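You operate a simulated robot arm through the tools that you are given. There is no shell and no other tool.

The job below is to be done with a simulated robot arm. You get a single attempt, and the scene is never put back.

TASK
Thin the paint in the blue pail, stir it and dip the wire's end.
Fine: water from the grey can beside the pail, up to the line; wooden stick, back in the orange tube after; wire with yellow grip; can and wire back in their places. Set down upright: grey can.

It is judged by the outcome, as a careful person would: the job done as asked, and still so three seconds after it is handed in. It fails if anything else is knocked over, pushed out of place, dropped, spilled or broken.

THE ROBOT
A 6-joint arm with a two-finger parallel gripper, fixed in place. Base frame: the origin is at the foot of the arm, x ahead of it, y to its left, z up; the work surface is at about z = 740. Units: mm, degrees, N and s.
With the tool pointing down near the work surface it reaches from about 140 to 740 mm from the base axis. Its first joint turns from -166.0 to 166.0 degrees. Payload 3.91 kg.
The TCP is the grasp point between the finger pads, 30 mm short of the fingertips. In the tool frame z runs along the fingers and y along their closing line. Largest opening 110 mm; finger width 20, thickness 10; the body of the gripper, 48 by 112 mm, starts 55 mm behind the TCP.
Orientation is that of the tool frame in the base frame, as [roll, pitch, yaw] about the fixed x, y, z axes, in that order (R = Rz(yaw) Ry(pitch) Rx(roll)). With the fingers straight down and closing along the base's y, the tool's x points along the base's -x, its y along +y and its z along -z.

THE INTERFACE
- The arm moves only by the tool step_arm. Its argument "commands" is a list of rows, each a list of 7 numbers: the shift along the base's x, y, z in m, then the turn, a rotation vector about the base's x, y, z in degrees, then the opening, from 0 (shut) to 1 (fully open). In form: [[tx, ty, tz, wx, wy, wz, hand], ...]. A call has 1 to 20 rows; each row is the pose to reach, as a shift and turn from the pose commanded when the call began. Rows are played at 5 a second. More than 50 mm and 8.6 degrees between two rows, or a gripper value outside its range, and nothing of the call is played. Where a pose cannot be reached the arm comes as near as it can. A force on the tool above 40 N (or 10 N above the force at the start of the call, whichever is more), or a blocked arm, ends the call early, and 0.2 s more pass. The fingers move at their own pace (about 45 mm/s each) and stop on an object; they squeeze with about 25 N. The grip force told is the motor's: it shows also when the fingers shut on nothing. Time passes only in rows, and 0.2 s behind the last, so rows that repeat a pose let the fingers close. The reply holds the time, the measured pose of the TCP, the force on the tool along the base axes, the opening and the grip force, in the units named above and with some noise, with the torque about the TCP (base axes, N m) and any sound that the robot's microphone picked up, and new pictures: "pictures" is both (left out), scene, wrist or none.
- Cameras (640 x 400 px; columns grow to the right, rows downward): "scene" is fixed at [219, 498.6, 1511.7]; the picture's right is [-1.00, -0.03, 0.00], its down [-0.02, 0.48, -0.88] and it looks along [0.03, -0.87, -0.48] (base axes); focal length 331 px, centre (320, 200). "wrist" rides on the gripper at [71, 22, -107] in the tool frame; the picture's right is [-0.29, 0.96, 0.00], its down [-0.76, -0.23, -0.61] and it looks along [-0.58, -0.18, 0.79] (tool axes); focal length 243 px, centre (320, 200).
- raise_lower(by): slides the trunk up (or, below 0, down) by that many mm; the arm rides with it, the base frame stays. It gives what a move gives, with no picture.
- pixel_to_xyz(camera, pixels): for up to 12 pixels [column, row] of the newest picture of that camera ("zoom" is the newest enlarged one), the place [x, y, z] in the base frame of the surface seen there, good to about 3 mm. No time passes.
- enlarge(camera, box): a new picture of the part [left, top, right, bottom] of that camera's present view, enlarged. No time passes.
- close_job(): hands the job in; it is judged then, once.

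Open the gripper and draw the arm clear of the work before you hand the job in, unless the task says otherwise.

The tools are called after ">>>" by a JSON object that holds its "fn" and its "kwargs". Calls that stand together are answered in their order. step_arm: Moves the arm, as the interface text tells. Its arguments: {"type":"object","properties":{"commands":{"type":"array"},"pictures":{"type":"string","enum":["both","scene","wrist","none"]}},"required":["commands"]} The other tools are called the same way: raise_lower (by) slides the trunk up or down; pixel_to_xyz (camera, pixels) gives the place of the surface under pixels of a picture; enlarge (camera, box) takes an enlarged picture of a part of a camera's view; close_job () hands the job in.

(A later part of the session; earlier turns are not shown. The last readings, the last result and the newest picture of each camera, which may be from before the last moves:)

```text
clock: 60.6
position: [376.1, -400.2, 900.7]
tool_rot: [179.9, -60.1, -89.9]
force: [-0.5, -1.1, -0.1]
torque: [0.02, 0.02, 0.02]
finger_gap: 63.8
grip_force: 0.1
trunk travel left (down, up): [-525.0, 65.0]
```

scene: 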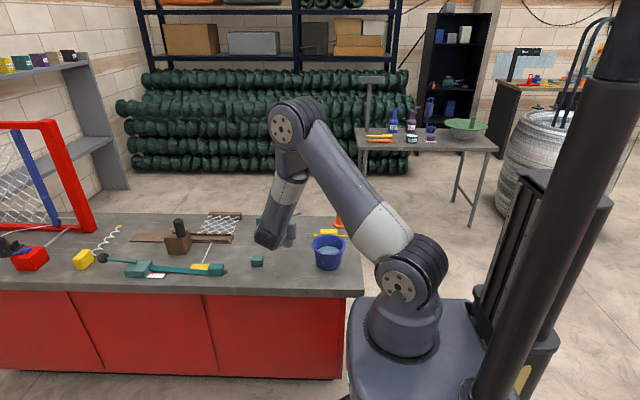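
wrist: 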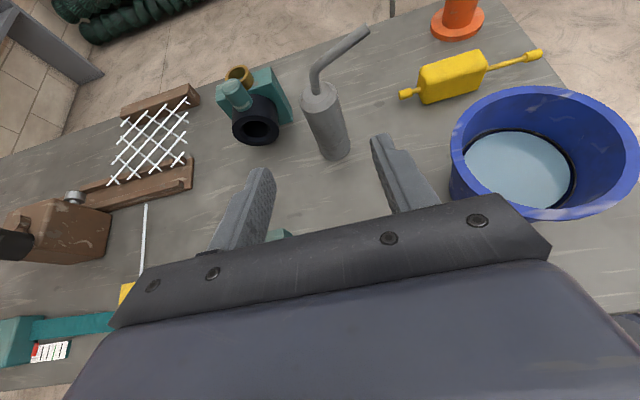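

The can stands upright in its place and nothing else has moved. I now go toward the stick with the same leaning tool and look at it closely.

>>> {"fn": "step_arm", "kwargs": {"commands": [[0, 0, 0.04, 0, 0, 0, 0.58], [-0.034, -0.01, 0.08, 0, 0, 0, 0.58], [-0.068, -0.02, 0.1, 0, 0, 0, 0.58], [-0.102, -0.03, 0.1, 0, 0, 0, 0.58], [-0.136, -0.04, 0.1, 0, 0, 0, 0.58], [-0.17, -0.05, 0.1, 0, 0, 0, 0.58], [-0.206, -0.06, 0.1, 0, 0, 0, 0.58], [-0.206, -0.08, 0.08, 0, 0, 0, 0.58], [-0.206, -0.08, 0.08, 0, 0, 0, 0.58]], "pictures": "both"}}

```text
refused: row 2 steps farther than a row can; nothing moved
```

Row 2's step was a little too long, so I resend with smaller steps.

>>> {"fn": "step_arm", "kwargs": {"commands": [[0, 0, 0.035, 0, 0, 0, 0.58], [-0.025, -0.01, 0.07, 0, 0, 0, 0.58], [-0.055, -0.02, 0.1, 0, 0, 0, 0.58], [-0.09, -0.03, 0.1, 0, 0, 0, 0.58], [-0.125, -0.04, 0.1, 0, 0, 0, 0.58], [-0.165, -0.05, 0.1, 0, 0, 0, 0.58], [-0.206, -0.06, 0.1, 0, 0, 0, 0.58], [-0.206, -0.08, 0.08, 0, 0, 0, 0.58], [-0.206, -0.08, 0.08, 0, 0, 0, 0.58]], "pictures": "both"}}

```text
clock: 62.6
position: [170.4, -481.2, 980.9]
tool_rot: [-180.0, -60.0, -90.0]
force: [0.2, -0.1, 0.1]
torque: [0.03, 0.0, -0.02]
finger_gap: 63.9
grip_force: 0.0
trunk travel left (down, up): [-525.0, 65.0]
```

scene: 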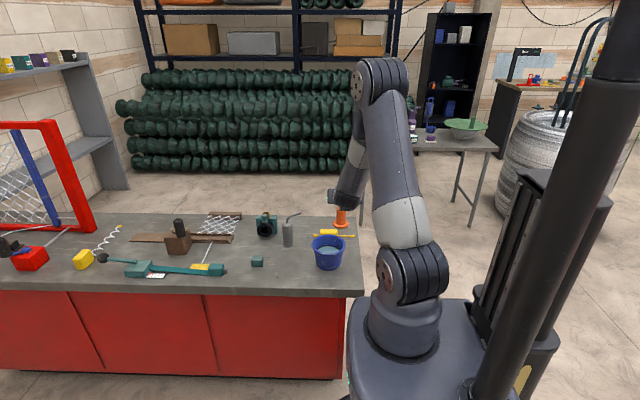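
wrist: 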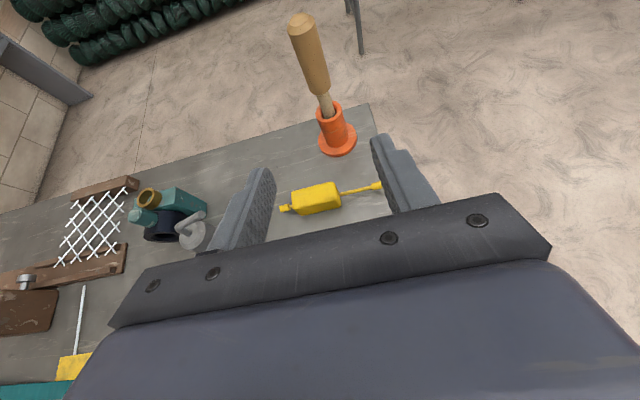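

>>> {"fn": "enlarge", "kwargs": {"camera": "wrist", "box": [260, 0, 400, 160]}}

>>> {"fn": "pixel_to_xyz", "kwargs": {"camera": "wrist", "pixels": [[302, 20], [312, 50], [316, 70], [320, 88], [325, 102], [330, 108], [335, 130], [318, 112], [341, 105], [340, 145], [300, 50], [325, 60]]}}

>>> {"fn": "enlarge", "kwargs": {"camera": "scene", "box": [300, 180, 370, 240]}}

```text
2.50 times, centred on (330, 80) of wrist
```

zoom: 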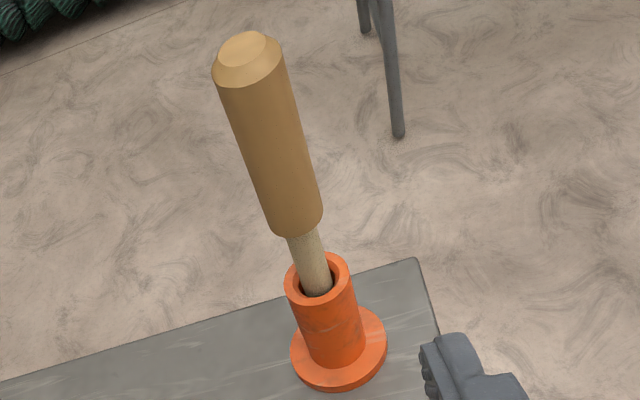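

```text
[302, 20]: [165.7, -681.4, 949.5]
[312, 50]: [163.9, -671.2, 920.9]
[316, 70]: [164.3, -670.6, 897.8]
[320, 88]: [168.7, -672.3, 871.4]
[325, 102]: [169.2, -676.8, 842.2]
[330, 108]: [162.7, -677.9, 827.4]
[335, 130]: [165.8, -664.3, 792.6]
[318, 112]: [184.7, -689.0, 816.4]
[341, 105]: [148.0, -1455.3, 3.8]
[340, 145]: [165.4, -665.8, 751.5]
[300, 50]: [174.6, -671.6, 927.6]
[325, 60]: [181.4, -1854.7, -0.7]
```

```text
6.67 times, centred on (335, 210) of scene
```

zoom: 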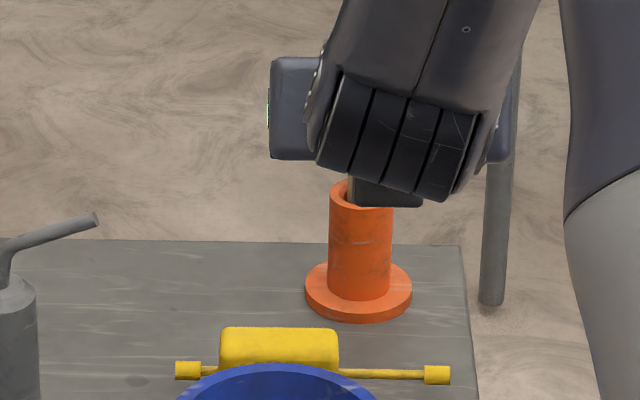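

The stick's axis is near (166,-682). Its handle spans z≈865-950, and the tube is a loose sleeve with its top at z≈822. I move in along the tool axis to straddle the handle at z≈912.

>>> {"fn": "step_arm", "kwargs": {"commands": [[-0.002, -0.04, -0.005, 0, 0, 0, 0.58], [-0.004, -0.08, -0.01, 0, 0, 0, 0.58], [-0.0045, -0.106, -0.014, 0, 0, 0, 0.58], [-0.0045, -0.106, -0.014, 0, 0, 0, 0.58]], "pictures": "wrist"}}

```text
clock: 63.6
position: [164.7, -587.9, 964.8]
tool_rot: [179.9, -60.0, -89.8]
force: [0.3, -0.1, -0.2]
torque: [-0.01, -0.01, 0.0]
finger_gap: 63.6
grip_force: 0.0
trunk travel left (down, up): [-525.0, 65.0]
```

wrist: 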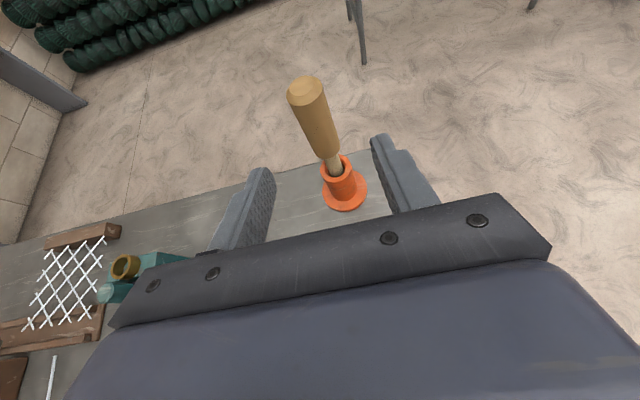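

The handle at (315,115) lies between the fingers. I measure its sides once more from here to centre on it.

>>> {"fn": "pixel_to_xyz", "kwargs": {"camera": "wrist", "pixels": [[305, 90], [300, 110], [315, 120], [325, 140], [331, 160], [335, 172], [327, 165], [352, 163], [340, 185], [345, 200]]}}

>>> {"fn": "enlarge", "kwargs": {"camera": "wrist", "box": [250, 60, 400, 220]}}

```text
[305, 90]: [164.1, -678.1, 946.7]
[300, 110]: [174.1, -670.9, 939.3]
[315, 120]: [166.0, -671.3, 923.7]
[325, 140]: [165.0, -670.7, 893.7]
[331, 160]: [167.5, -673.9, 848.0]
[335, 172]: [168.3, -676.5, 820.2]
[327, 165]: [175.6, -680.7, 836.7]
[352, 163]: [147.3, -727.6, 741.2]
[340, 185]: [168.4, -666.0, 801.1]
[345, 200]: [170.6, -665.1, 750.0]
```

```text
2.50 times, centred on (325, 140) of wrist
```

zoom: 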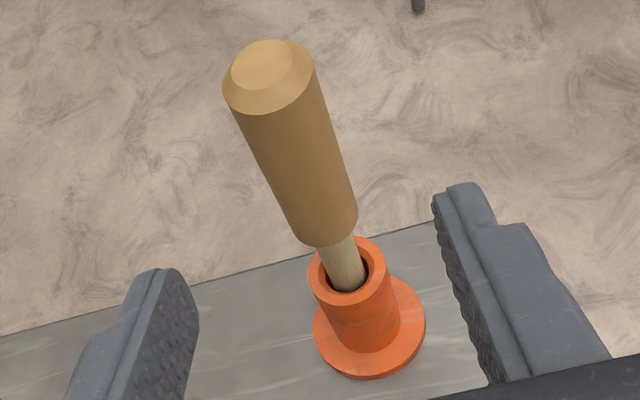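

The handle is centred near (166,-683). I advance the last stretch along the tool axis and then close gently.

>>> {"fn": "step_arm", "kwargs": {"commands": [[0.001, -0.024, -0.0138, 0, 0, 0, 0.58], [0.001, -0.048, -0.0275, 0, 0, 0, 0.58], [0.001, -0.072, -0.041, 0, 0, 0, 0.58], [0.001, -0.096, -0.055, 0, 0, 0, 0.58], [0.001, -0.096, -0.055, 0, 0, 0, 0.58]], "pictures": "both"}}

```text
clock: 64.8
position: [167.0, -682.6, 910.8]
tool_rot: [179.9, -60.0, -90.0]
force: [-0.2, -0.1, 1.0]
torque: [0.0, -0.02, 0.0]
finger_gap: 63.9
grip_force: 0.0
trunk travel left (down, up): [-525.0, 65.0]
```

scene: 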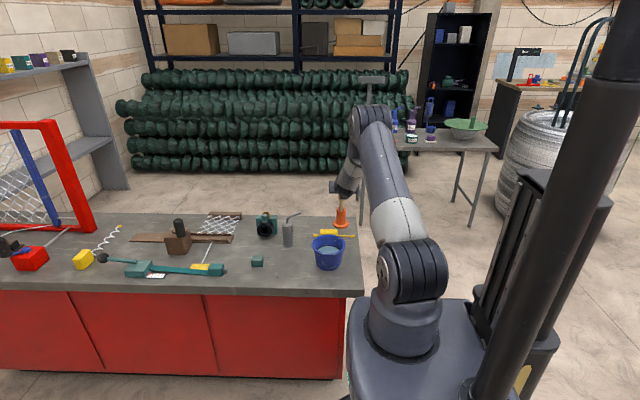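
wrist: 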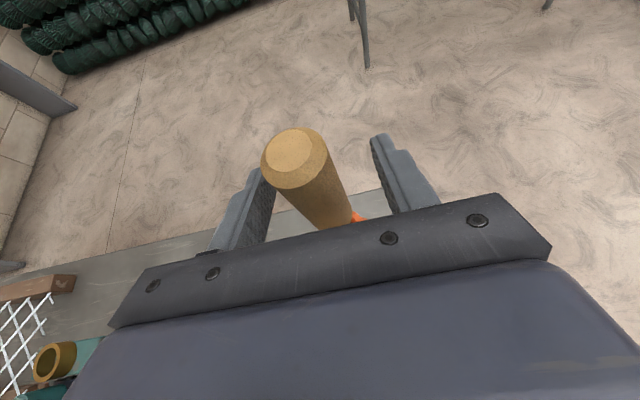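

The handle is between the pads and I close on it.

>>> {"fn": "step_arm", "kwargs": {"commands": [[0, 0, 0, 0, 0, 0, 0.4], [0, 0, 0, 0, 0, 0, 0.3], [0, 0, 0, 0, 0, 0, 0.2], [0, 0, 0, 0, 0, 0, 0.1], [0, 0, 0, 0, 0, 0, 0.0], [0, 0, 0, 0, 0, 0, 0.0], [0, 0, 0, 0, 0, 0, 0.0]], "pictures": "wrist"}}

```text
clock: 66.4
position: [166.5, -681.7, 911.3]
tool_rot: [179.9, -60.1, -90.0]
force: [1.8, -0.4, 0.0]
torque: [-0.01, -0.2, 0.03]
finger_gap: 28.5
grip_force: 25.0
trunk travel left (down, up): [-525.0, 65.0]
```

wrist: 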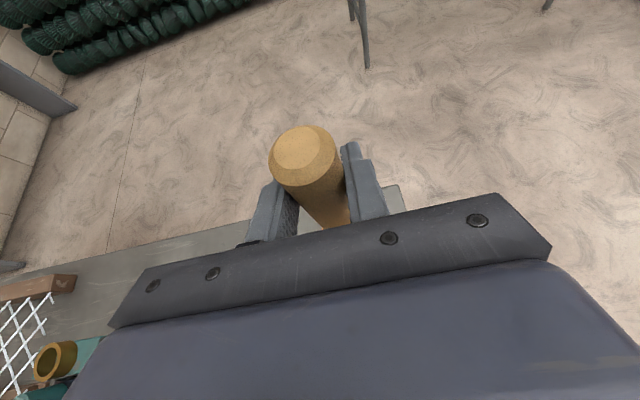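

The handle is gripped (28.5 mm) with little side load. I lift slowly to check that the tube stays put, then go higher.

>>> {"fn": "step_arm", "kwargs": {"commands": [[0, 0, 0.01, 0, 0, 0, 0], [0, 0, 0.03, 0, 0, 0, 0], [0, 0, 0.05, 0, 0, 0, 0], [0, 0, 0.075, 0, 0, 0, 0], [0, 0, 0.1, 0, 0, 0, 0], [0, 0, 0.12, 0, 0, 0, 0], [0, 0, 0.12, 0, 0, 0, 0]], "pictures": "both"}}

>>> {"fn": "enlarge", "kwargs": {"camera": "scene", "box": [300, 160, 370, 240]}}

```text
clock: 68.0
position: [166.1, -684.1, 1031.5]
tool_rot: [-180.0, -60.1, -90.0]
force: [0.3, -0.3, 0.0]
torque: [0.0, 0.0, 0.03]
finger_gap: 28.6
grip_force: 24.8
trunk travel left (down, up): [-525.0, 65.0]
```

scene: 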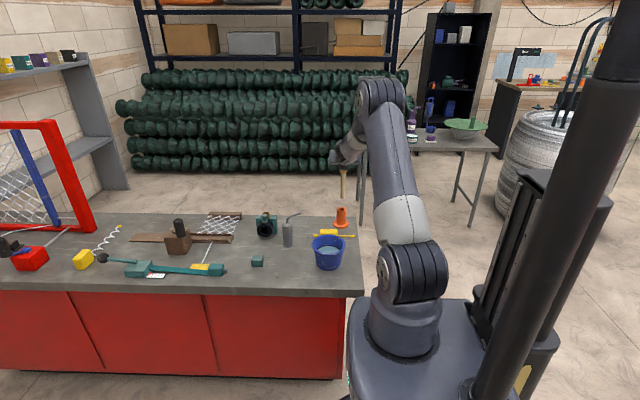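
wrist: 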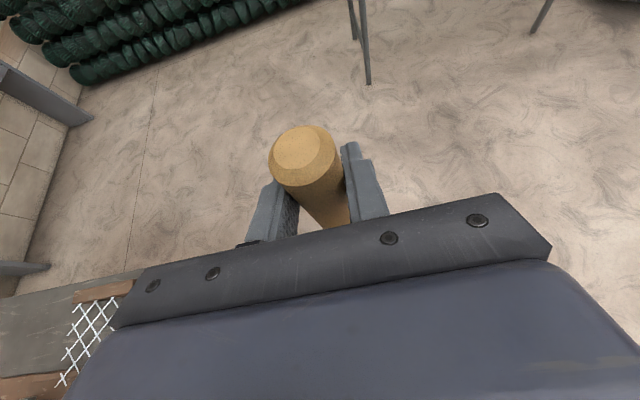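

```text
5.00 times, centred on (335, 200) of scene
```

zoom: 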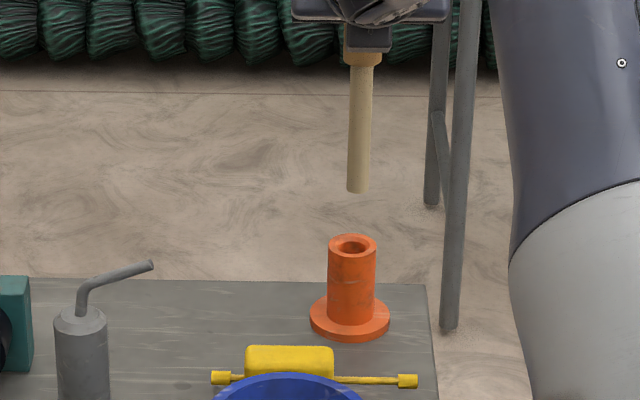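

The stick is free and the tube stayed upright at (352,285) in the zoom. I locate the tip and the tube's mouth for later.

>>> {"fn": "pixel_to_xyz", "kwargs": {"camera": "zoom", "pixels": [[357, 188], [357, 180], [360, 130], [363, 80], [363, 62], [352, 270], [352, 235], [330, 245], [375, 245], [352, 320]]}}

```text
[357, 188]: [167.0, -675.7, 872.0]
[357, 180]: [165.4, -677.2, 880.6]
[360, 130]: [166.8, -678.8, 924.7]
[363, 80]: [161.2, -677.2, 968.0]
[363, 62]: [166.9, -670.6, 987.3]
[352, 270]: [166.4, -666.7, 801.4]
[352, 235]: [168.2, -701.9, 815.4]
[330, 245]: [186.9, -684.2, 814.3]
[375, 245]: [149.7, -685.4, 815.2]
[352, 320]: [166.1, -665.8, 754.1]
```

The tip hangs 162 mm below the TCP, and the tube mouth is at (168,-684) with its top at z=815. I carry the stick over the pail at this height.

>>> {"fn": "step_arm", "kwargs": {"commands": [[0.0088, 0.0427, 0, 0, 0, 0, 0], [0.0176, 0.0853, 0, 0, 0, 0, 0], [0.0265, 0.128, 0, 0, 0, 0, 0], [0.0353, 0.1707, 0, 0, 0, 0, 0], [0.0441, 0.2133, 0, 0, 0, 0, 0], [0.053, 0.256, 0, 0, 0, 0, 0], [0.053, 0.256, 0, 0, 0, 0, 0]], "pictures": "both"}}

>>> {"fn": "enlarge", "kwargs": {"camera": "scene", "box": [290, 180, 370, 280]}}

```text
clock: 69.6
position: [218.4, -426.0, 1032.8]
tool_rot: [179.9, -60.1, -89.9]
force: [-0.2, 0.7, -0.4]
torque: [0.01, 0.0, -0.01]
finger_gap: 28.6
grip_force: 24.6
trunk travel left (down, up): [-525.0, 65.0]
```

scene: 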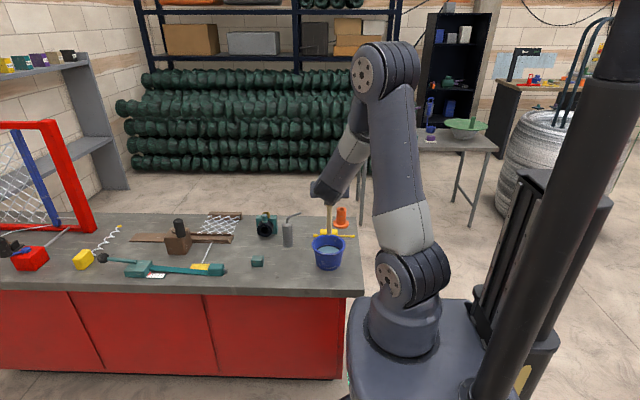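
wrist: 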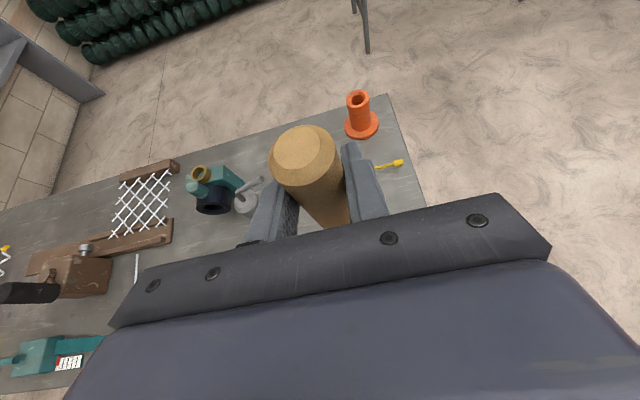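

```text
4.00 times, centred on (330, 230) of scene
```

zoom: 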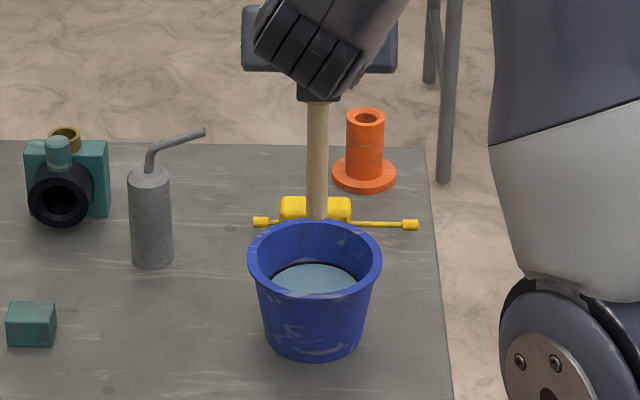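

I lower the stick into the pail centre, after checking the tip.

>>> {"fn": "pixel_to_xyz", "kwargs": {"camera": "zoom", "pixels": [[317, 213], [317, 190], [317, 150]]}}

>>> {"fn": "step_arm", "kwargs": {"commands": [[0, -0.001, -0.035, 0, 0, 0, 0], [0, -0.001, -0.07, 0, 0, 0, 0], [0, -0.001, -0.09, 0, 0, 0, 0], [0, -0.001, -0.1, 0, 0, 0, 0], [0, -0.001, -0.1, 0, 0, 0, 0]], "pictures": "both"}}

>>> {"fn": "enlarge", "kwargs": {"camera": "scene", "box": [300, 210, 360, 280]}}

```text
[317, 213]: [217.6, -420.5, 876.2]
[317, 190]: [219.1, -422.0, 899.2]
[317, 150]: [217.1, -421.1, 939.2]
```

```text
clock: 70.8
position: [219.5, -427.2, 931.7]
tool_rot: [179.9, -60.2, -89.8]
force: [0.4, 0.2, -0.7]
torque: [0.0, 0.0, -0.04]
finger_gap: 28.9
grip_force: 25.6
trunk travel left (down, up): [-525.0, 65.0]
```

scene: 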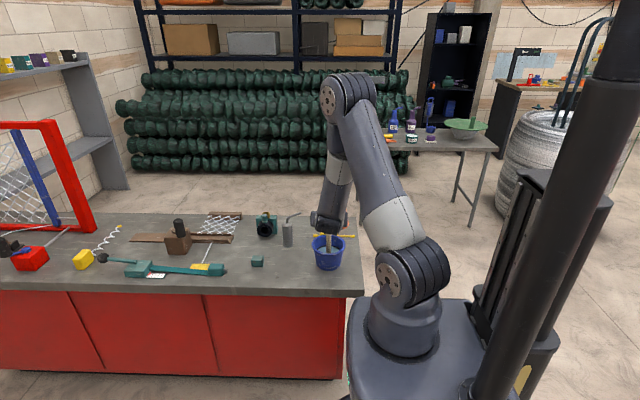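
wrist: 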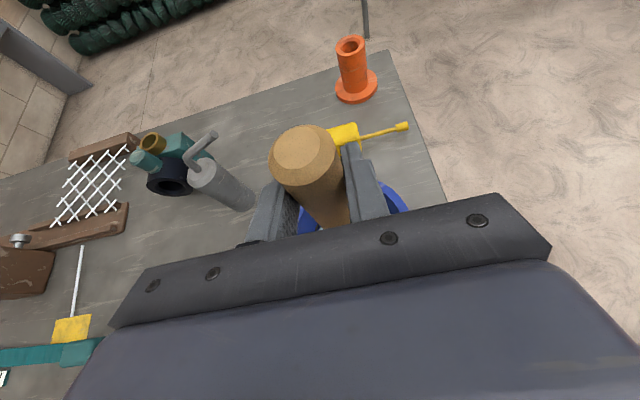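

```text
5.71 times, centred on (330, 245) of scene
```

zoom: 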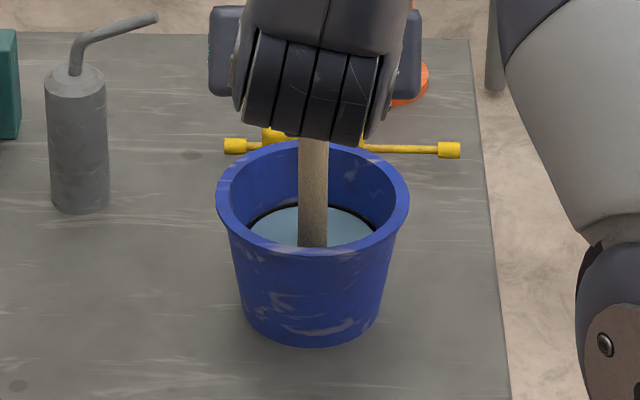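

The stick is in the liquid, with its tip at about z=769. I lower 7 mm further and stir in 16 mm circles, well inside the wall.

>>> {"fn": "step_arm", "kwargs": {"commands": [[0, 0, -0.007, 0, 0, 0, 0], [0.016, 0, -0.007, 0, 0, 0, 0], [0.0113, 0.0113, -0.007, 0, 0, 0, 0], [0, 0.016, -0.007, 0, 0, 0, 0], [-0.0113, 0.0113, -0.007, 0, 0, 0, 0], [-0.016, 0, -0.007, 0, 0, 0, 0], [-0.0113, -0.0113, -0.007, 0, 0, 0, 0], [0, -0.016, -0.007, 0, 0, 0, 0], [0.0113, -0.0113, -0.007, 0, 0, 0, 0], [0.016, 0, -0.007, 0, 0, 0, 0], [0.0113, 0.0113, -0.007, 0, 0, 0, 0], [0, 0.016, -0.007, 0, 0, 0, 0], [-0.0113, 0.0113, -0.007, 0, 0, 0, 0], [-0.016, 0, -0.007, 0, 0, 0, 0], [-0.0113, -0.0113, -0.007, 0, 0, 0, 0], [0, -0.016, -0.007, 0, 0, 0, 0], [0.0113, -0.0113, -0.007, 0, 0, 0, 0], [0.016, 0, -0.007, 0, 0, 0, 0], [0, 0, -0.007, 0, 0, 0, 0]], "pictures": "scene"}}

>>> {"fn": "enlarge", "kwargs": {"camera": "scene", "box": [300, 210, 360, 280]}}

```text
clock: 74.8
position: [219.9, -427.2, 924.8]
tool_rot: [180.0, -60.0, -90.0]
force: [-0.6, -0.3, -0.4]
torque: [-0.02, -0.02, -0.04]
finger_gap: 28.5
grip_force: 25.1
trunk travel left (down, up): [-525.0, 65.0]
```

scene: 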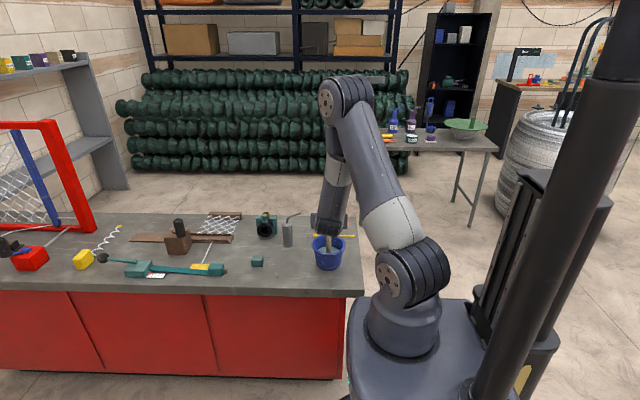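

```text
5.71 times, centred on (330, 245) of scene
```

zoom: 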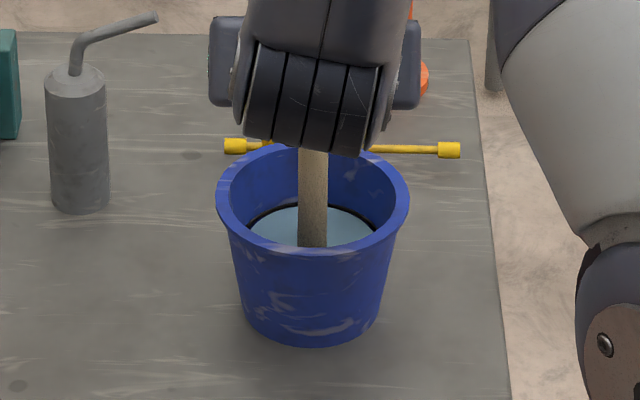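

The surface still looks pale, so I stir more: wider (20 mm) circles, slightly deeper.

>>> {"fn": "step_arm", "kwargs": {"commands": [[0.02, 0, -0.004, 0, 0, 0, 0], [0.0141, 0.0141, -0.004, 0, 0, 0, 0], [0, 0.02, -0.004, 0, 0, 0, 0], [-0.0141, 0.0141, -0.004, 0, 0, 0, 0], [-0.02, 0, -0.004, 0, 0, 0, 0], [-0.0141, -0.0141, -0.004, 0, 0, 0, 0], [0, -0.02, -0.004, 0, 0, 0, 0], [0.0141, -0.0141, -0.004, 0, 0, 0, 0], [0.02, 0, -0.004, 0, 0, 0, 0], [0.0141, 0.0141, -0.004, 0, 0, 0, 0], [0, 0.02, -0.004, 0, 0, 0, 0], [-0.0141, 0.0141, -0.004, 0, 0, 0, 0], [-0.02, 0, -0.004, 0, 0, 0, 0], [-0.0141, -0.0141, -0.004, 0, 0, 0, 0], [0, -0.02, -0.004, 0, 0, 0, 0], [0.0141, -0.0141, -0.004, 0, 0, 0, 0], [0.02, 0, -0.004, 0, 0, 0, 0], [0.0141, 0.0141, -0.004, 0, 0, 0, 0], [0, 0.02, -0.004, 0, 0, 0, 0], [0, 0, -0.004, 0, 0, 0, 0]], "pictures": "scene"}}

>>> {"fn": "enlarge", "kwargs": {"camera": "scene", "box": [300, 210, 360, 280]}}

```text
clock: 79.0
position: [220.1, -428.3, 920.6]
tool_rot: [-180.0, -60.0, -90.1]
force: [-1.1, 1.1, -0.3]
torque: [0.04, 0.02, 0.01]
finger_gap: 28.5
grip_force: 25.1
trunk travel left (down, up): [-525.0, 65.0]
```

scene: 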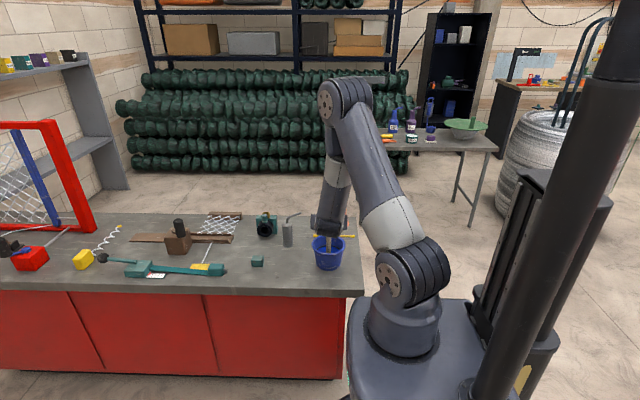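

```text
5.71 times, centred on (330, 245) of scene
```

zoom: 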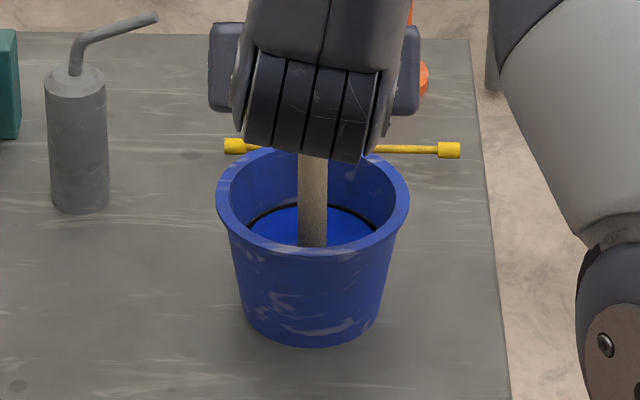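

The paint is now an even blue, so it's mixed. I do one more round for good measure, then lift the stick above the liquid and let it drip inside the pail.

>>> {"fn": "step_arm", "kwargs": {"commands": [[0.018, 0, 0, 0, 0, 0, 0], [0.0127, 0.0127, 0, 0, 0, 0, 0], [0, 0.018, 0, 0, 0, 0, 0], [-0.0127, 0.0127, 0, 0, 0, 0, 0], [-0.018, 0, 0, 0, 0, 0, 0], [-0.0127, -0.0127, 0, 0, 0, 0, 0], [0, -0.018, 0, 0, 0, 0, 0], [0.0127, -0.0127, 0, 0, 0, 0, 0], [0, 0, 0, 0, 0, 0, 0], [0, 0, 0.015, 0, 0, 0, 0], [0, 0, 0.03, 0, 0, 0, 0], [0, 0, 0.042, 0, 0, 0, 0], [0, 0, 0.042, 0, 0, 0, 0], [0, 0, 0.042, 0, 0, 0, 0], [0, 0, 0.042, 0, 0, 0, 0], [0, 0, 0.042, 0, 0, 0, 0], [0, 0, 0.042, 0, 0, 0, 0], [0, 0, 0.042, 0, 0, 0, 0], [0, 0, 0.042, 0, 0, 0, 0], [0, 0, 0.042, 0, 0, 0, 0]], "pictures": "scene"}}

>>> {"fn": "enlarge", "kwargs": {"camera": "scene", "box": [300, 210, 360, 280]}}

```text
clock: 83.2
position: [220.2, -427.4, 962.3]
tool_rot: [179.9, -60.0, -89.9]
force: [-0.1, 0.0, 0.1]
torque: [-0.02, 0.0, 0.0]
finger_gap: 28.8
grip_force: 25.2
trunk travel left (down, up): [-525.0, 65.0]
```

scene: 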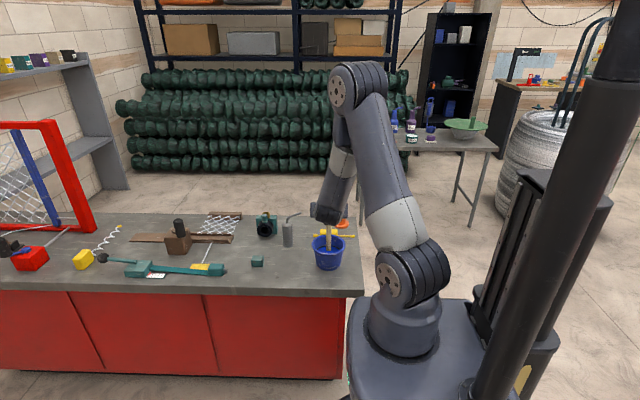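

```text
5.71 times, centred on (330, 245) of scene
```

zoom: 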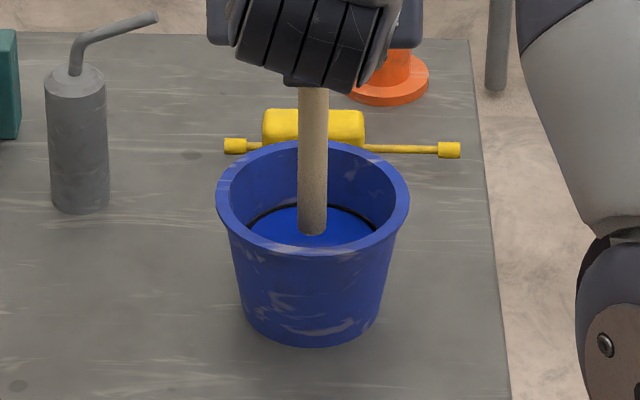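

The tip is out and not dripping, and the paint is still at the line. I raise it to travel height and carry it back above the tube.

>>> {"fn": "step_arm", "kwargs": {"commands": [[0, 0, 0.03, 0, 0, 0, 0], [0, 0, 0.055, 0, 0, 0, 0], [0, 0, 0.07, 0, 0, 0, 0], [-0.0088, -0.0425, 0.07, 0, 0, 0, 0], [-0.0176, -0.085, 0.07, 0, 0, 0, 0], [-0.0265, -0.1275, 0.07, 0, 0, 0, 0], [-0.0353, -0.17, 0.07, 0, 0, 0, 0], [-0.0441, -0.2125, 0.07, 0, 0, 0, 0], [-0.0525, -0.255, 0.07, 0, 0, 0, 0], [-0.0525, -0.255, 0.07, 0, 0, 0, 0], [-0.0525, -0.255, 0.07, 0, 0, 0, 0]], "pictures": "both"}}

>>> {"fn": "enlarge", "kwargs": {"camera": "scene", "box": [315, 170, 365, 235]}}

>>> {"fn": "pixel_to_xyz", "kwargs": {"camera": "zoom", "pixels": [[320, 200], [320, 100]]}}

```text
clock: 85.6
position: [166.8, -681.8, 1032.7]
tool_rot: [179.9, -60.0, -89.9]
force: [0.2, 0.3, -0.2]
torque: [0.01, -0.01, 0.01]
finger_gap: 28.9
grip_force: 24.7
trunk travel left (down, up): [-525.0, 65.0]
```

scene: 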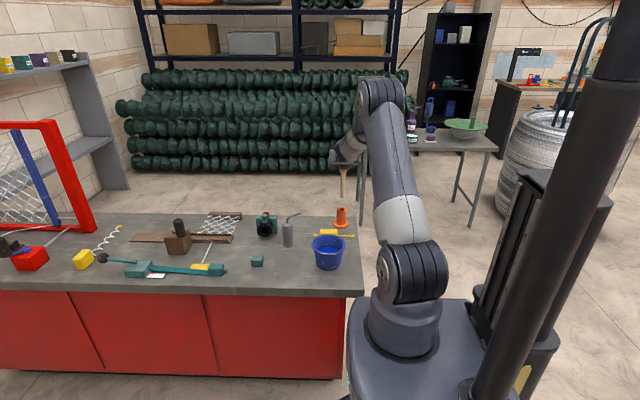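
wrist: 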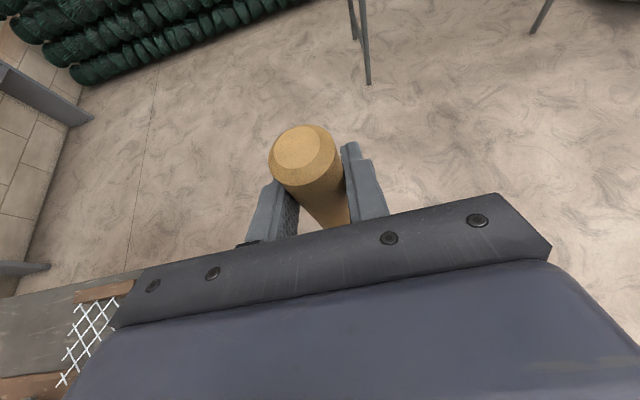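

```text
6.15 times, centred on (340, 202) of scene
```

zoom: 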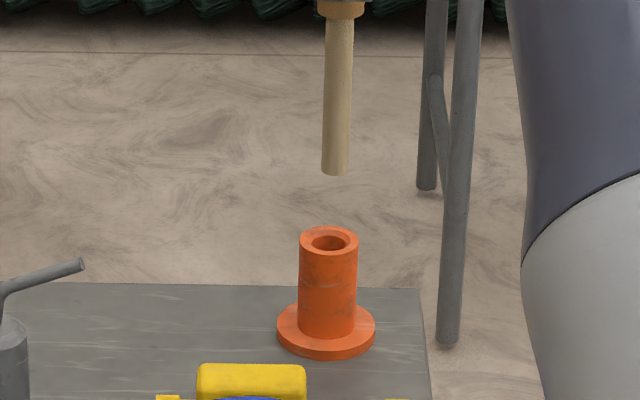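

```text
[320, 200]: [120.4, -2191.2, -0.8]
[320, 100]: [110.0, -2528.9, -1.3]
```

The shaft hangs slightly right of the tube's mouth, at (335,170) against (328,240) in the zoom. I measure both carefully before inserting.

>>> {"fn": "pixel_to_xyz", "kwargs": {"camera": "zoom", "pixels": [[336, 168], [336, 160], [336, 150], [337, 140], [337, 130], [338, 110], [324, 150], [348, 150]]}}

>>> {"fn": "pixel_to_xyz", "kwargs": {"camera": "zoom", "pixels": [[302, 240], [356, 240], [328, 228], [328, 254], [328, 265], [328, 280], [328, 300], [301, 280], [356, 280], [310, 230], [346, 230]]}}

```text
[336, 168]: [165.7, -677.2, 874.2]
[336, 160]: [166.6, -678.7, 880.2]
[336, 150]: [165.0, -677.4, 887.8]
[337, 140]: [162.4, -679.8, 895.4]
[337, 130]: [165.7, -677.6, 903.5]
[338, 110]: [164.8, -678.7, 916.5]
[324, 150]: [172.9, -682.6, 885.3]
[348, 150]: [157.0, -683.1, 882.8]
```

```text
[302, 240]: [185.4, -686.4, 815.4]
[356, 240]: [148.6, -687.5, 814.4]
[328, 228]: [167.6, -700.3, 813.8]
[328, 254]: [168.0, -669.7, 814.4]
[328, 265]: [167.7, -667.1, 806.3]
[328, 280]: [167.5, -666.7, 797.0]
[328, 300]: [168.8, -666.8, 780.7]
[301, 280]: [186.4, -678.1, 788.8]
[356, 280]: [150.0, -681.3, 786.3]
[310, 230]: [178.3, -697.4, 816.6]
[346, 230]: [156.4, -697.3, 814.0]
```

The shaft's centre is about (165,-686) and the mouth's centre about (167.7,-685), so I shift +2.6 mm in x and +1 mm in y. Then I lower until the tip is just above the mouth.

>>> {"fn": "step_arm", "kwargs": {"commands": [[0.0026, 0.001, 0, 0, 0, 0, 0], [0.0026, 0.001, -0.02, 0, 0, 0, 0], [0.0026, 0.001, -0.04, 0, 0, 0, 0], [0.0026, 0.001, -0.048, 0, 0, 0, 0], [0.0026, 0.001, -0.048, 0, 0, 0, 0]], "pictures": "both"}}

>>> {"fn": "enlarge", "kwargs": {"camera": "scene", "box": [322, 190, 362, 235]}}

```text
clock: 86.8
position: [169.7, -682.0, 983.8]
tool_rot: [-179.9, -59.9, -90.0]
force: [-0.1, 0.2, -0.7]
torque: [0.02, 0.0, -0.01]
finger_gap: 28.8
grip_force: 25.1
trunk travel left (down, up): [-525.0, 65.0]
```

scene: 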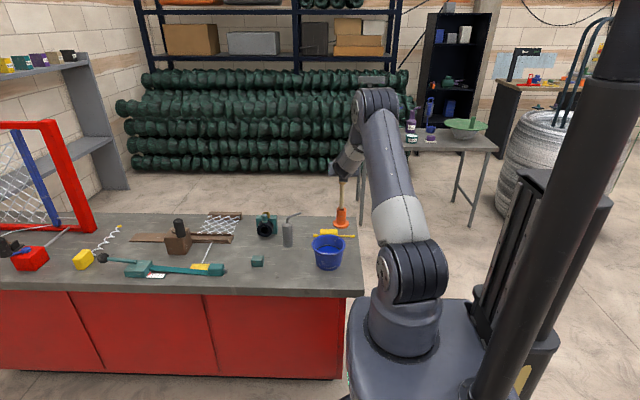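
wrist: 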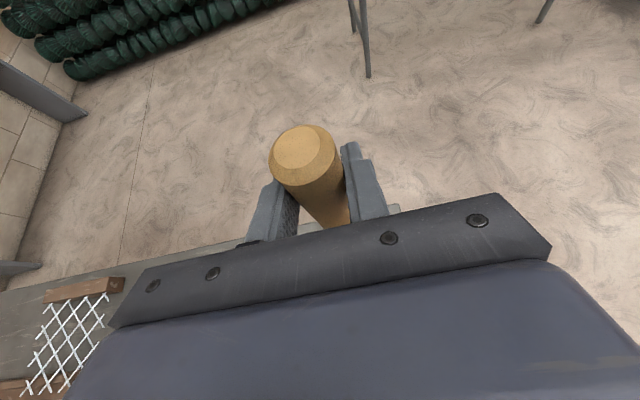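

```text
8.89 times, centred on (342, 212) of scene
```

zoom: 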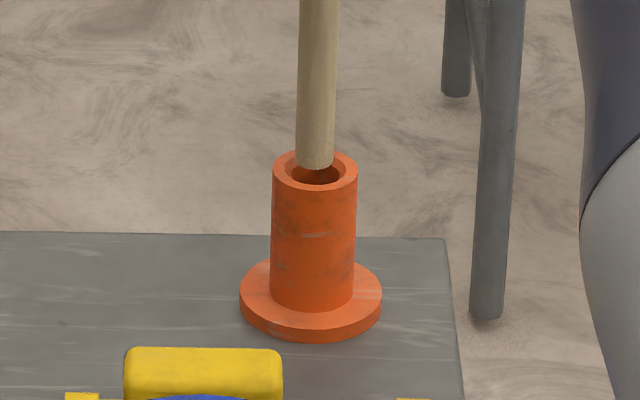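

Laterally it lines up (shaft centre column 315, the same as the mouth's). I check y more precisely using depth before going in.

>>> {"fn": "pixel_to_xyz", "kwargs": {"camera": "zoom", "pixels": [[315, 165], [315, 155], [316, 140], [316, 120], [317, 90], [317, 60], [298, 120], [334, 120]]}}

>>> {"fn": "pixel_to_xyz", "kwargs": {"camera": "zoom", "pixels": [[275, 170], [355, 170], [285, 160], [346, 160], [315, 188], [315, 210], [315, 230], [315, 250], [300, 186], [330, 186], [295, 178]]}}

>>> {"fn": "enlarge", "kwargs": {"camera": "scene", "box": [334, 204, 350, 214]}}

```text
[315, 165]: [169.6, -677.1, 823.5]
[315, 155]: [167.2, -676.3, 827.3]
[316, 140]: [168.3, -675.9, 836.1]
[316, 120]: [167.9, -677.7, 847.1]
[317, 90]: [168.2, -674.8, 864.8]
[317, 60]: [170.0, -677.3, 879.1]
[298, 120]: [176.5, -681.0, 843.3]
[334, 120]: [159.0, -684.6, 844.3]
```

```text
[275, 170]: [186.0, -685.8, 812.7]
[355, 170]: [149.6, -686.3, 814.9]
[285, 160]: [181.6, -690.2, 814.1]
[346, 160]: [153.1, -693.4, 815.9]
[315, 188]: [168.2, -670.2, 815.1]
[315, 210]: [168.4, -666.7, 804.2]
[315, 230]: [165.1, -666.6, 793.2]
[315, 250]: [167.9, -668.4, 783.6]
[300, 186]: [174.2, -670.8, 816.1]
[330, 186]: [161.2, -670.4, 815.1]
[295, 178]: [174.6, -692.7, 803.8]
```

```text
16.00 times, centred on (342, 209) of scene
```

zoom: 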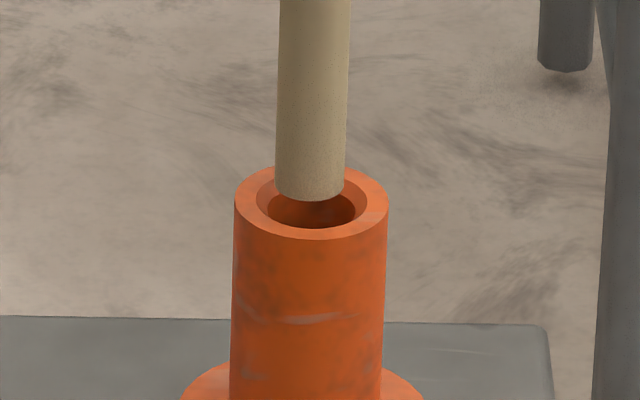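

This close view shows a chamfered mouth, with the shaft centred to within about 1-2 mm. I nudge -1.2 mm in y and lower slowly into the mouth, watching the force.

>>> {"fn": "step_arm", "kwargs": {"commands": [[0, -0.0012, -0.003, 0, 0, 0, 0], [0, -0.0012, -0.007, 0, 0, 0, 0], [0, -0.0012, -0.011, 0, 0, 0, 0], [0, -0.0012, -0.015, 0, 0, 0, 0], [0, -0.0012, -0.015, 0, 0, 0, 0]], "pictures": "scene"}}

>>> {"fn": "enlarge", "kwargs": {"camera": "scene", "box": [334, 204, 350, 214]}}

```text
clock: 88.0
position: [170.2, -682.2, 968.7]
tool_rot: [179.9, -60.0, -89.9]
force: [-0.7, 0.1, -0.8]
torque: [0.0, 0.01, 0.01]
finger_gap: 28.9
grip_force: 25.2
trunk travel left (down, up): [-525.0, 65.0]
```

scene: 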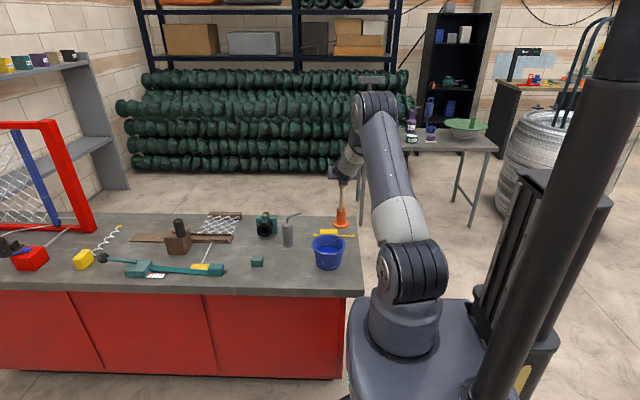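

```text
16.00 times, centred on (342, 209) of scene
```

zoom: 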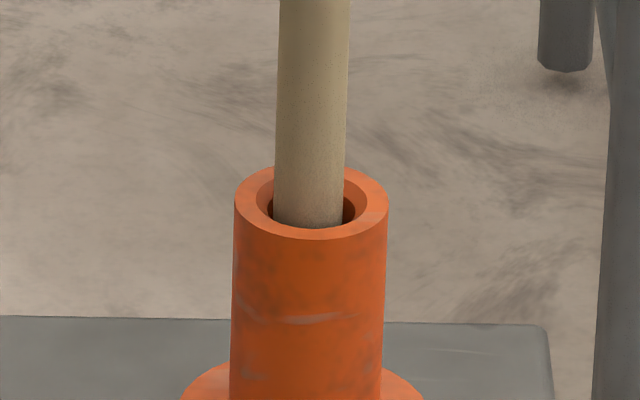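

The tip has entered the mouth without contact force. I nudge a further 1 mm in -y and continue down with force monitoring.

>>> {"fn": "step_arm", "kwargs": {"commands": [[-0.0004, -0.001, -0.006, 0, 0, 0, 0], [-0.0004, -0.001, -0.014, 0, 0, 0, 0], [-0.0004, -0.001, -0.022, 0, 0, 0, 0], [-0.0004, -0.001, -0.03, 0, 0, 0, 0], [-0.0004, -0.001, -0.038, 0, 0, 0, 0], [-0.0004, -0.001, -0.038, 0, 0, 0, 0]], "pictures": "scene"}}

>>> {"fn": "enlarge", "kwargs": {"camera": "scene", "box": [326, 190, 358, 232]}}

```text
clock: 89.4
position: [168.8, -684.2, 931.4]
tool_rot: [180.0, -60.1, -90.0]
force: [-0.7, 0.7, -0.6]
torque: [-0.01, -0.02, -0.01]
finger_gap: 28.5
grip_force: 25.1
trunk travel left (down, up): [-525.0, 65.0]
```

scene: 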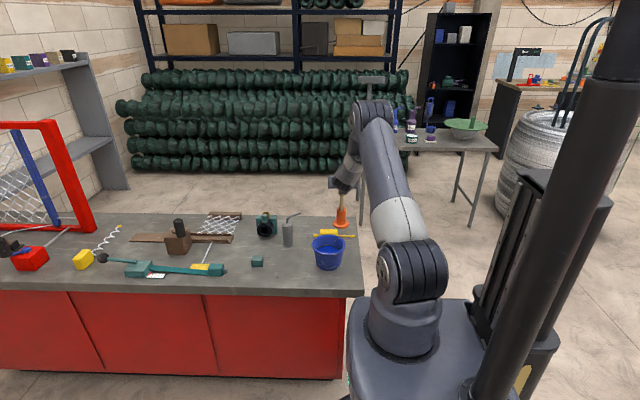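

```text
9.52 times, centred on (342, 211) of scene
```

zoom: 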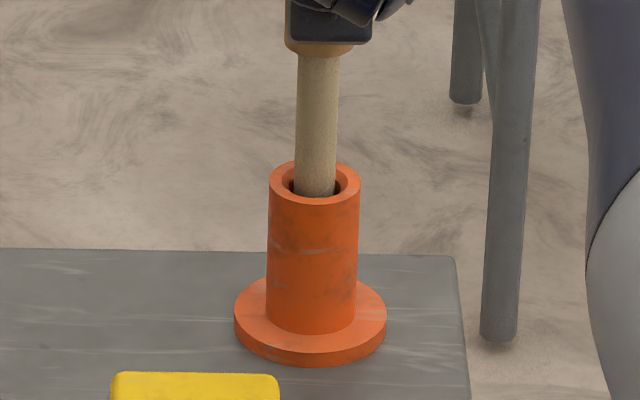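

It slides in freely. I go down another 18 mm and then feel for the bottom in small steps.

>>> {"fn": "step_arm", "kwargs": {"commands": [[0, 0, -0.007, 0, 0, 0, 0], [0, 0, -0.013, 0, 0, 0, 0], [0, 0, -0.017, 0, 0, 0, 0], [0, 0, -0.0185, 0, 0, 0, 0], [0, 0, -0.0195, 0, 0, 0, 0], [0, 0, -0.0195, 0, 0, 0, 0]], "pictures": "scene"}}

```text
clock: 90.8
position: [168.0, -684.8, 911.7]
tool_rot: [179.9, -60.0, -90.0]
force: [0.0, 0.2, -1.3]
torque: [0.01, -0.02, 0.0]
finger_gap: 28.8
grip_force: 24.9
trunk travel left (down, up): [-525.0, 65.0]
```

scene: 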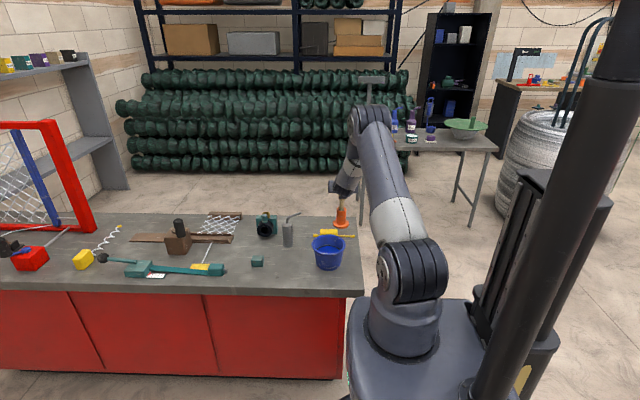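

Still no bottom contact at z=911.7, so I continue in half-millimetre steps until the force rises.

>>> {"fn": "step_arm", "kwargs": {"commands": [[0, 0, -0.0005, 0, 0, 0, 0], [0, 0, -0.001, 0, 0, 0, 0], [0, 0, -0.0015, 0, 0, 0, 0], [0, 0, -0.0015, 0, 0, 0, 0]], "pictures": "none"}}

```text
clock: 91.8
position: [168.9, -684.8, 911.5]
tool_rot: [-179.9, -60.3, -90.1]
force: [-1.8, 0.8, 6.0]
torque: [0.05, 0.21, 0.02]
finger_gap: 28.9
grip_force: 25.0
trunk travel left (down, up): [-525.0, 65.0]
```

The bottom is reached (+6 N). I ease up 1 mm, open, and withdraw along the tool axis.

>>> {"fn": "step_arm", "kwargs": {"commands": [[0, 0, 0.001, 0, 0, 0, 0], [0, 0, 0.001, 0, 0, 0, 0.3], [0, 0, 0.001, 0, 0, 0, 0.4], [0, 0, 0.001, 0, 0, 0, 0.58], [0, 0, 0.001, 0, 0, 0, 0.58], [0, 0, 0.001, 0, 0, 0, 0.58], [0, 0.03, 0.018, 0, 0, 0, 0.58], [0, 0.06, 0.035, 0, 0, 0, 0.58], [0, 0.09, 0.053, 0, 0, 0, 0.58], [0, 0.13, 0.075, 0, 0, 0, 0.58], [0, 0.17, 0.1, 0, 0, 0, 0.58], [0, 0.17, 0.1, 0, 0, 0, 0.58]], "pictures": "both"}}

```text
clock: 94.4
position: [168.6, -513.2, 1010.8]
tool_rot: [180.0, -60.1, -90.0]
force: [-0.1, -0.5, -0.3]
torque: [0.0, -0.01, -0.01]
finger_gap: 63.8
grip_force: 0.2
trunk travel left (down, up): [-525.0, 65.0]
```

scene: 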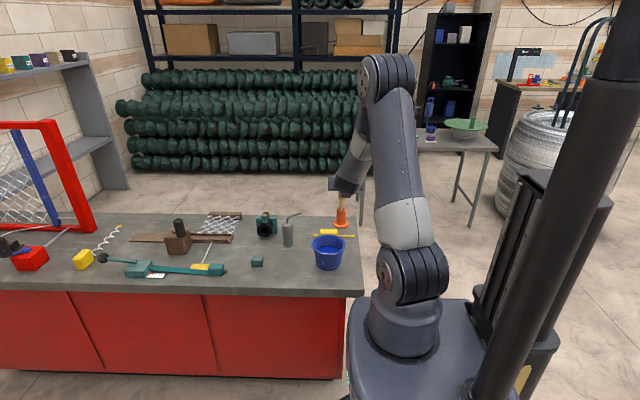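
wrist: 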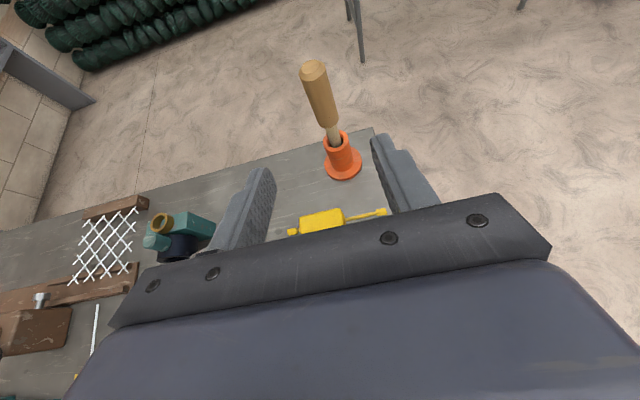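

The stick is back in its tube and upright. Next is the wire: I un-lean the tool to vertical, then yaw +90° so that the fingers close along y over the yellow grip.

>>> {"fn": "step_arm", "kwargs": {"commands": [[0, 0, 0.01, 7.5, 0, 0, 0.7], [0, 0, 0.02, 15, 0, 0, 0.7], [0, 0, 0.03, 22.5, 0, 0, 0.7], [0.005, 0, 0.03, 30, 0, 0, 0.7], [0.01, 0, 0.03, 37.5, 0, 0, 0.7], [0.02, 0, 0.03, 45, 0, 0, 0.7], [0.03, 0, 0.03, 52.5, 0, 0, 0.7], [0.04, 0, 0.03, 60, 0, 0, 0.7], [0.04, 0, 0.03, 60, 0, 0, 0.7]], "pictures": "none"}}

>>> {"fn": "step_arm", "kwargs": {"commands": [[0, 0, 0, 0, 0, 7.5, 0.7], [0, 0, 0, 0, 0, 15, 0.7], [0, 0, 0, 0, 0, 22.5, 0.7], [0, 0, 0, 0, 0, 30, 0.7], [0, 0, 0, 0, 0, 37.5, 0.7], [0, 0, 0, 0, 0, 45, 0.7], [0, 0, 0, 0, 0, 52.5, 0.7], [0, 0, 0, 0, 0, 60, 0.7], [0, 0, 0, 0, 0, 67.5, 0.7], [0, 0, 0, 0, 0, 75, 0.7], [0, 0, 0, 0, 0, 82.5, 0.7], [0, 0, 0, 0, 0, 90, 0.7], [0, 0, 0, 0, 0, 90, 0.7]], "pictures": "both"}}

```text
clock: 96.4
position: [209.2, -513.9, 1041.7]
tool_rot: [180.0, 0.0, -90.1]
force: [-0.1, 0.3, 0.5]
torque: [0.01, -0.01, 0.0]
finger_gap: 77.0
grip_force: 0.0
out of reach, approached as far as the arm can: row 2, 3
trunk travel left (down, up): [-525.0, 65.0]
```

```text
clock: 99.2
position: [161.5, -303.8, 791.2]
tool_rot: [171.7, -1.7, -0.2]
force: [0.0, -0.7, -0.4]
torque: [0.02, 0.01, -0.04]
finger_gap: 77.2
grip_force: 0.0
out of reach, approached as far as the arm can: row 2, 3, 4, 5, 6, 7, 8, 9, 10, 11, 12, 13
trunk travel left (down, up): [-525.0, 65.0]
```

scene: 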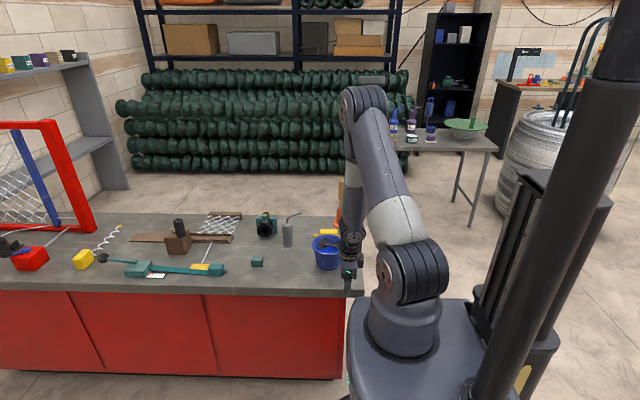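
wrist: 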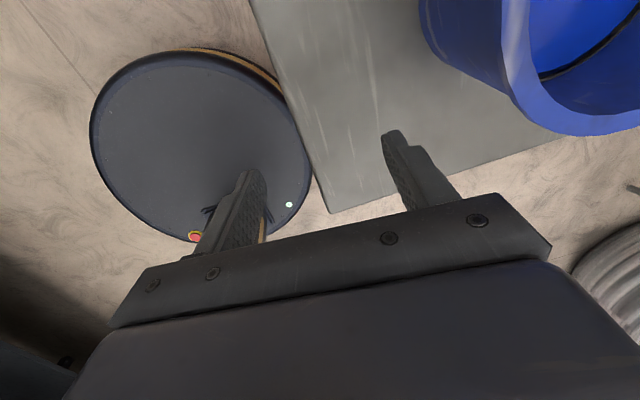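

The yaw toward 0 ran into a joint limit, and the arm swung low to (161,-304,791), near the pail. I check that nothing was touched before doing anything else.

>>> {"fn": "enlarge", "kwargs": {"camera": "scene", "box": [270, 190, 380, 290]}}

>>> {"fn": "pixel_to_xyz", "kwargs": {"camera": "scene", "pixels": [[314, 247], [328, 235], [325, 240], [330, 233], [341, 210], [287, 235], [345, 265], [349, 285]]}}

```text
4.00 times, centred on (325, 240) of scene
```

zoom: 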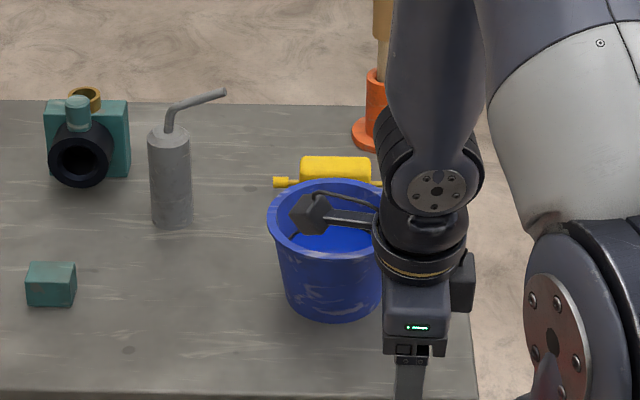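

```text
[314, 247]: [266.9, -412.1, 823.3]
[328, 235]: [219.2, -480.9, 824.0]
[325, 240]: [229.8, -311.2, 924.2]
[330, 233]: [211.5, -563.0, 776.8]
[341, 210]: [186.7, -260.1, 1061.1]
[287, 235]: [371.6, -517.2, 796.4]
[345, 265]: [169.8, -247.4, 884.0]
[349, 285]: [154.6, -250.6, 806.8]
```

Pail and can are unmoved, so that was a near miss only. I'll make small single-purpose moves now, first a short straight lift.

>>> {"fn": "step_arm", "kwargs": {"commands": [[0, 0, 0.02, 0, 0, 0, 0.7], [0, 0, 0.04, 0, 0, 0, 0.7]], "pictures": "none"}}

```text
clock: 99.8
position: [155.4, -290.9, 811.0]
tool_rot: [171.4, -1.9, -0.4]
force: [0.4, 0.1, 0.4]
torque: [0.0, 0.02, -0.01]
finger_gap: 77.0
grip_force: 0.1
out of reach, approached as far as the arm can: row 1, 2
trunk travel left (down, up): [-525.0, 65.0]
```

This orientation sits on a joint limit. I rotate back in yaw (toward -90°) while rising.

>>> {"fn": "step_arm", "kwargs": {"commands": [[0, 0, 0.01, 0, 0, -8, 0.7], [0, 0, 0.02, 0, 0, -16, 0.7], [0, 0, 0.03, 0, 0, -24, 0.7], [0, 0, 0.05, 0, 0, -32, 0.7]], "pictures": "none"}}

```text
clock: 100.8
position: [155.9, -277.4, 840.0]
tool_rot: [171.3, -1.8, -32.5]
force: [-0.5, 0.5, -0.9]
torque: [-0.01, 0.0, 0.0]
finger_gap: 77.0
grip_force: 0.0
out of reach, approached as far as the arm can: row 1, 2, 3, 4
trunk travel left (down, up): [-525.0, 65.0]
```

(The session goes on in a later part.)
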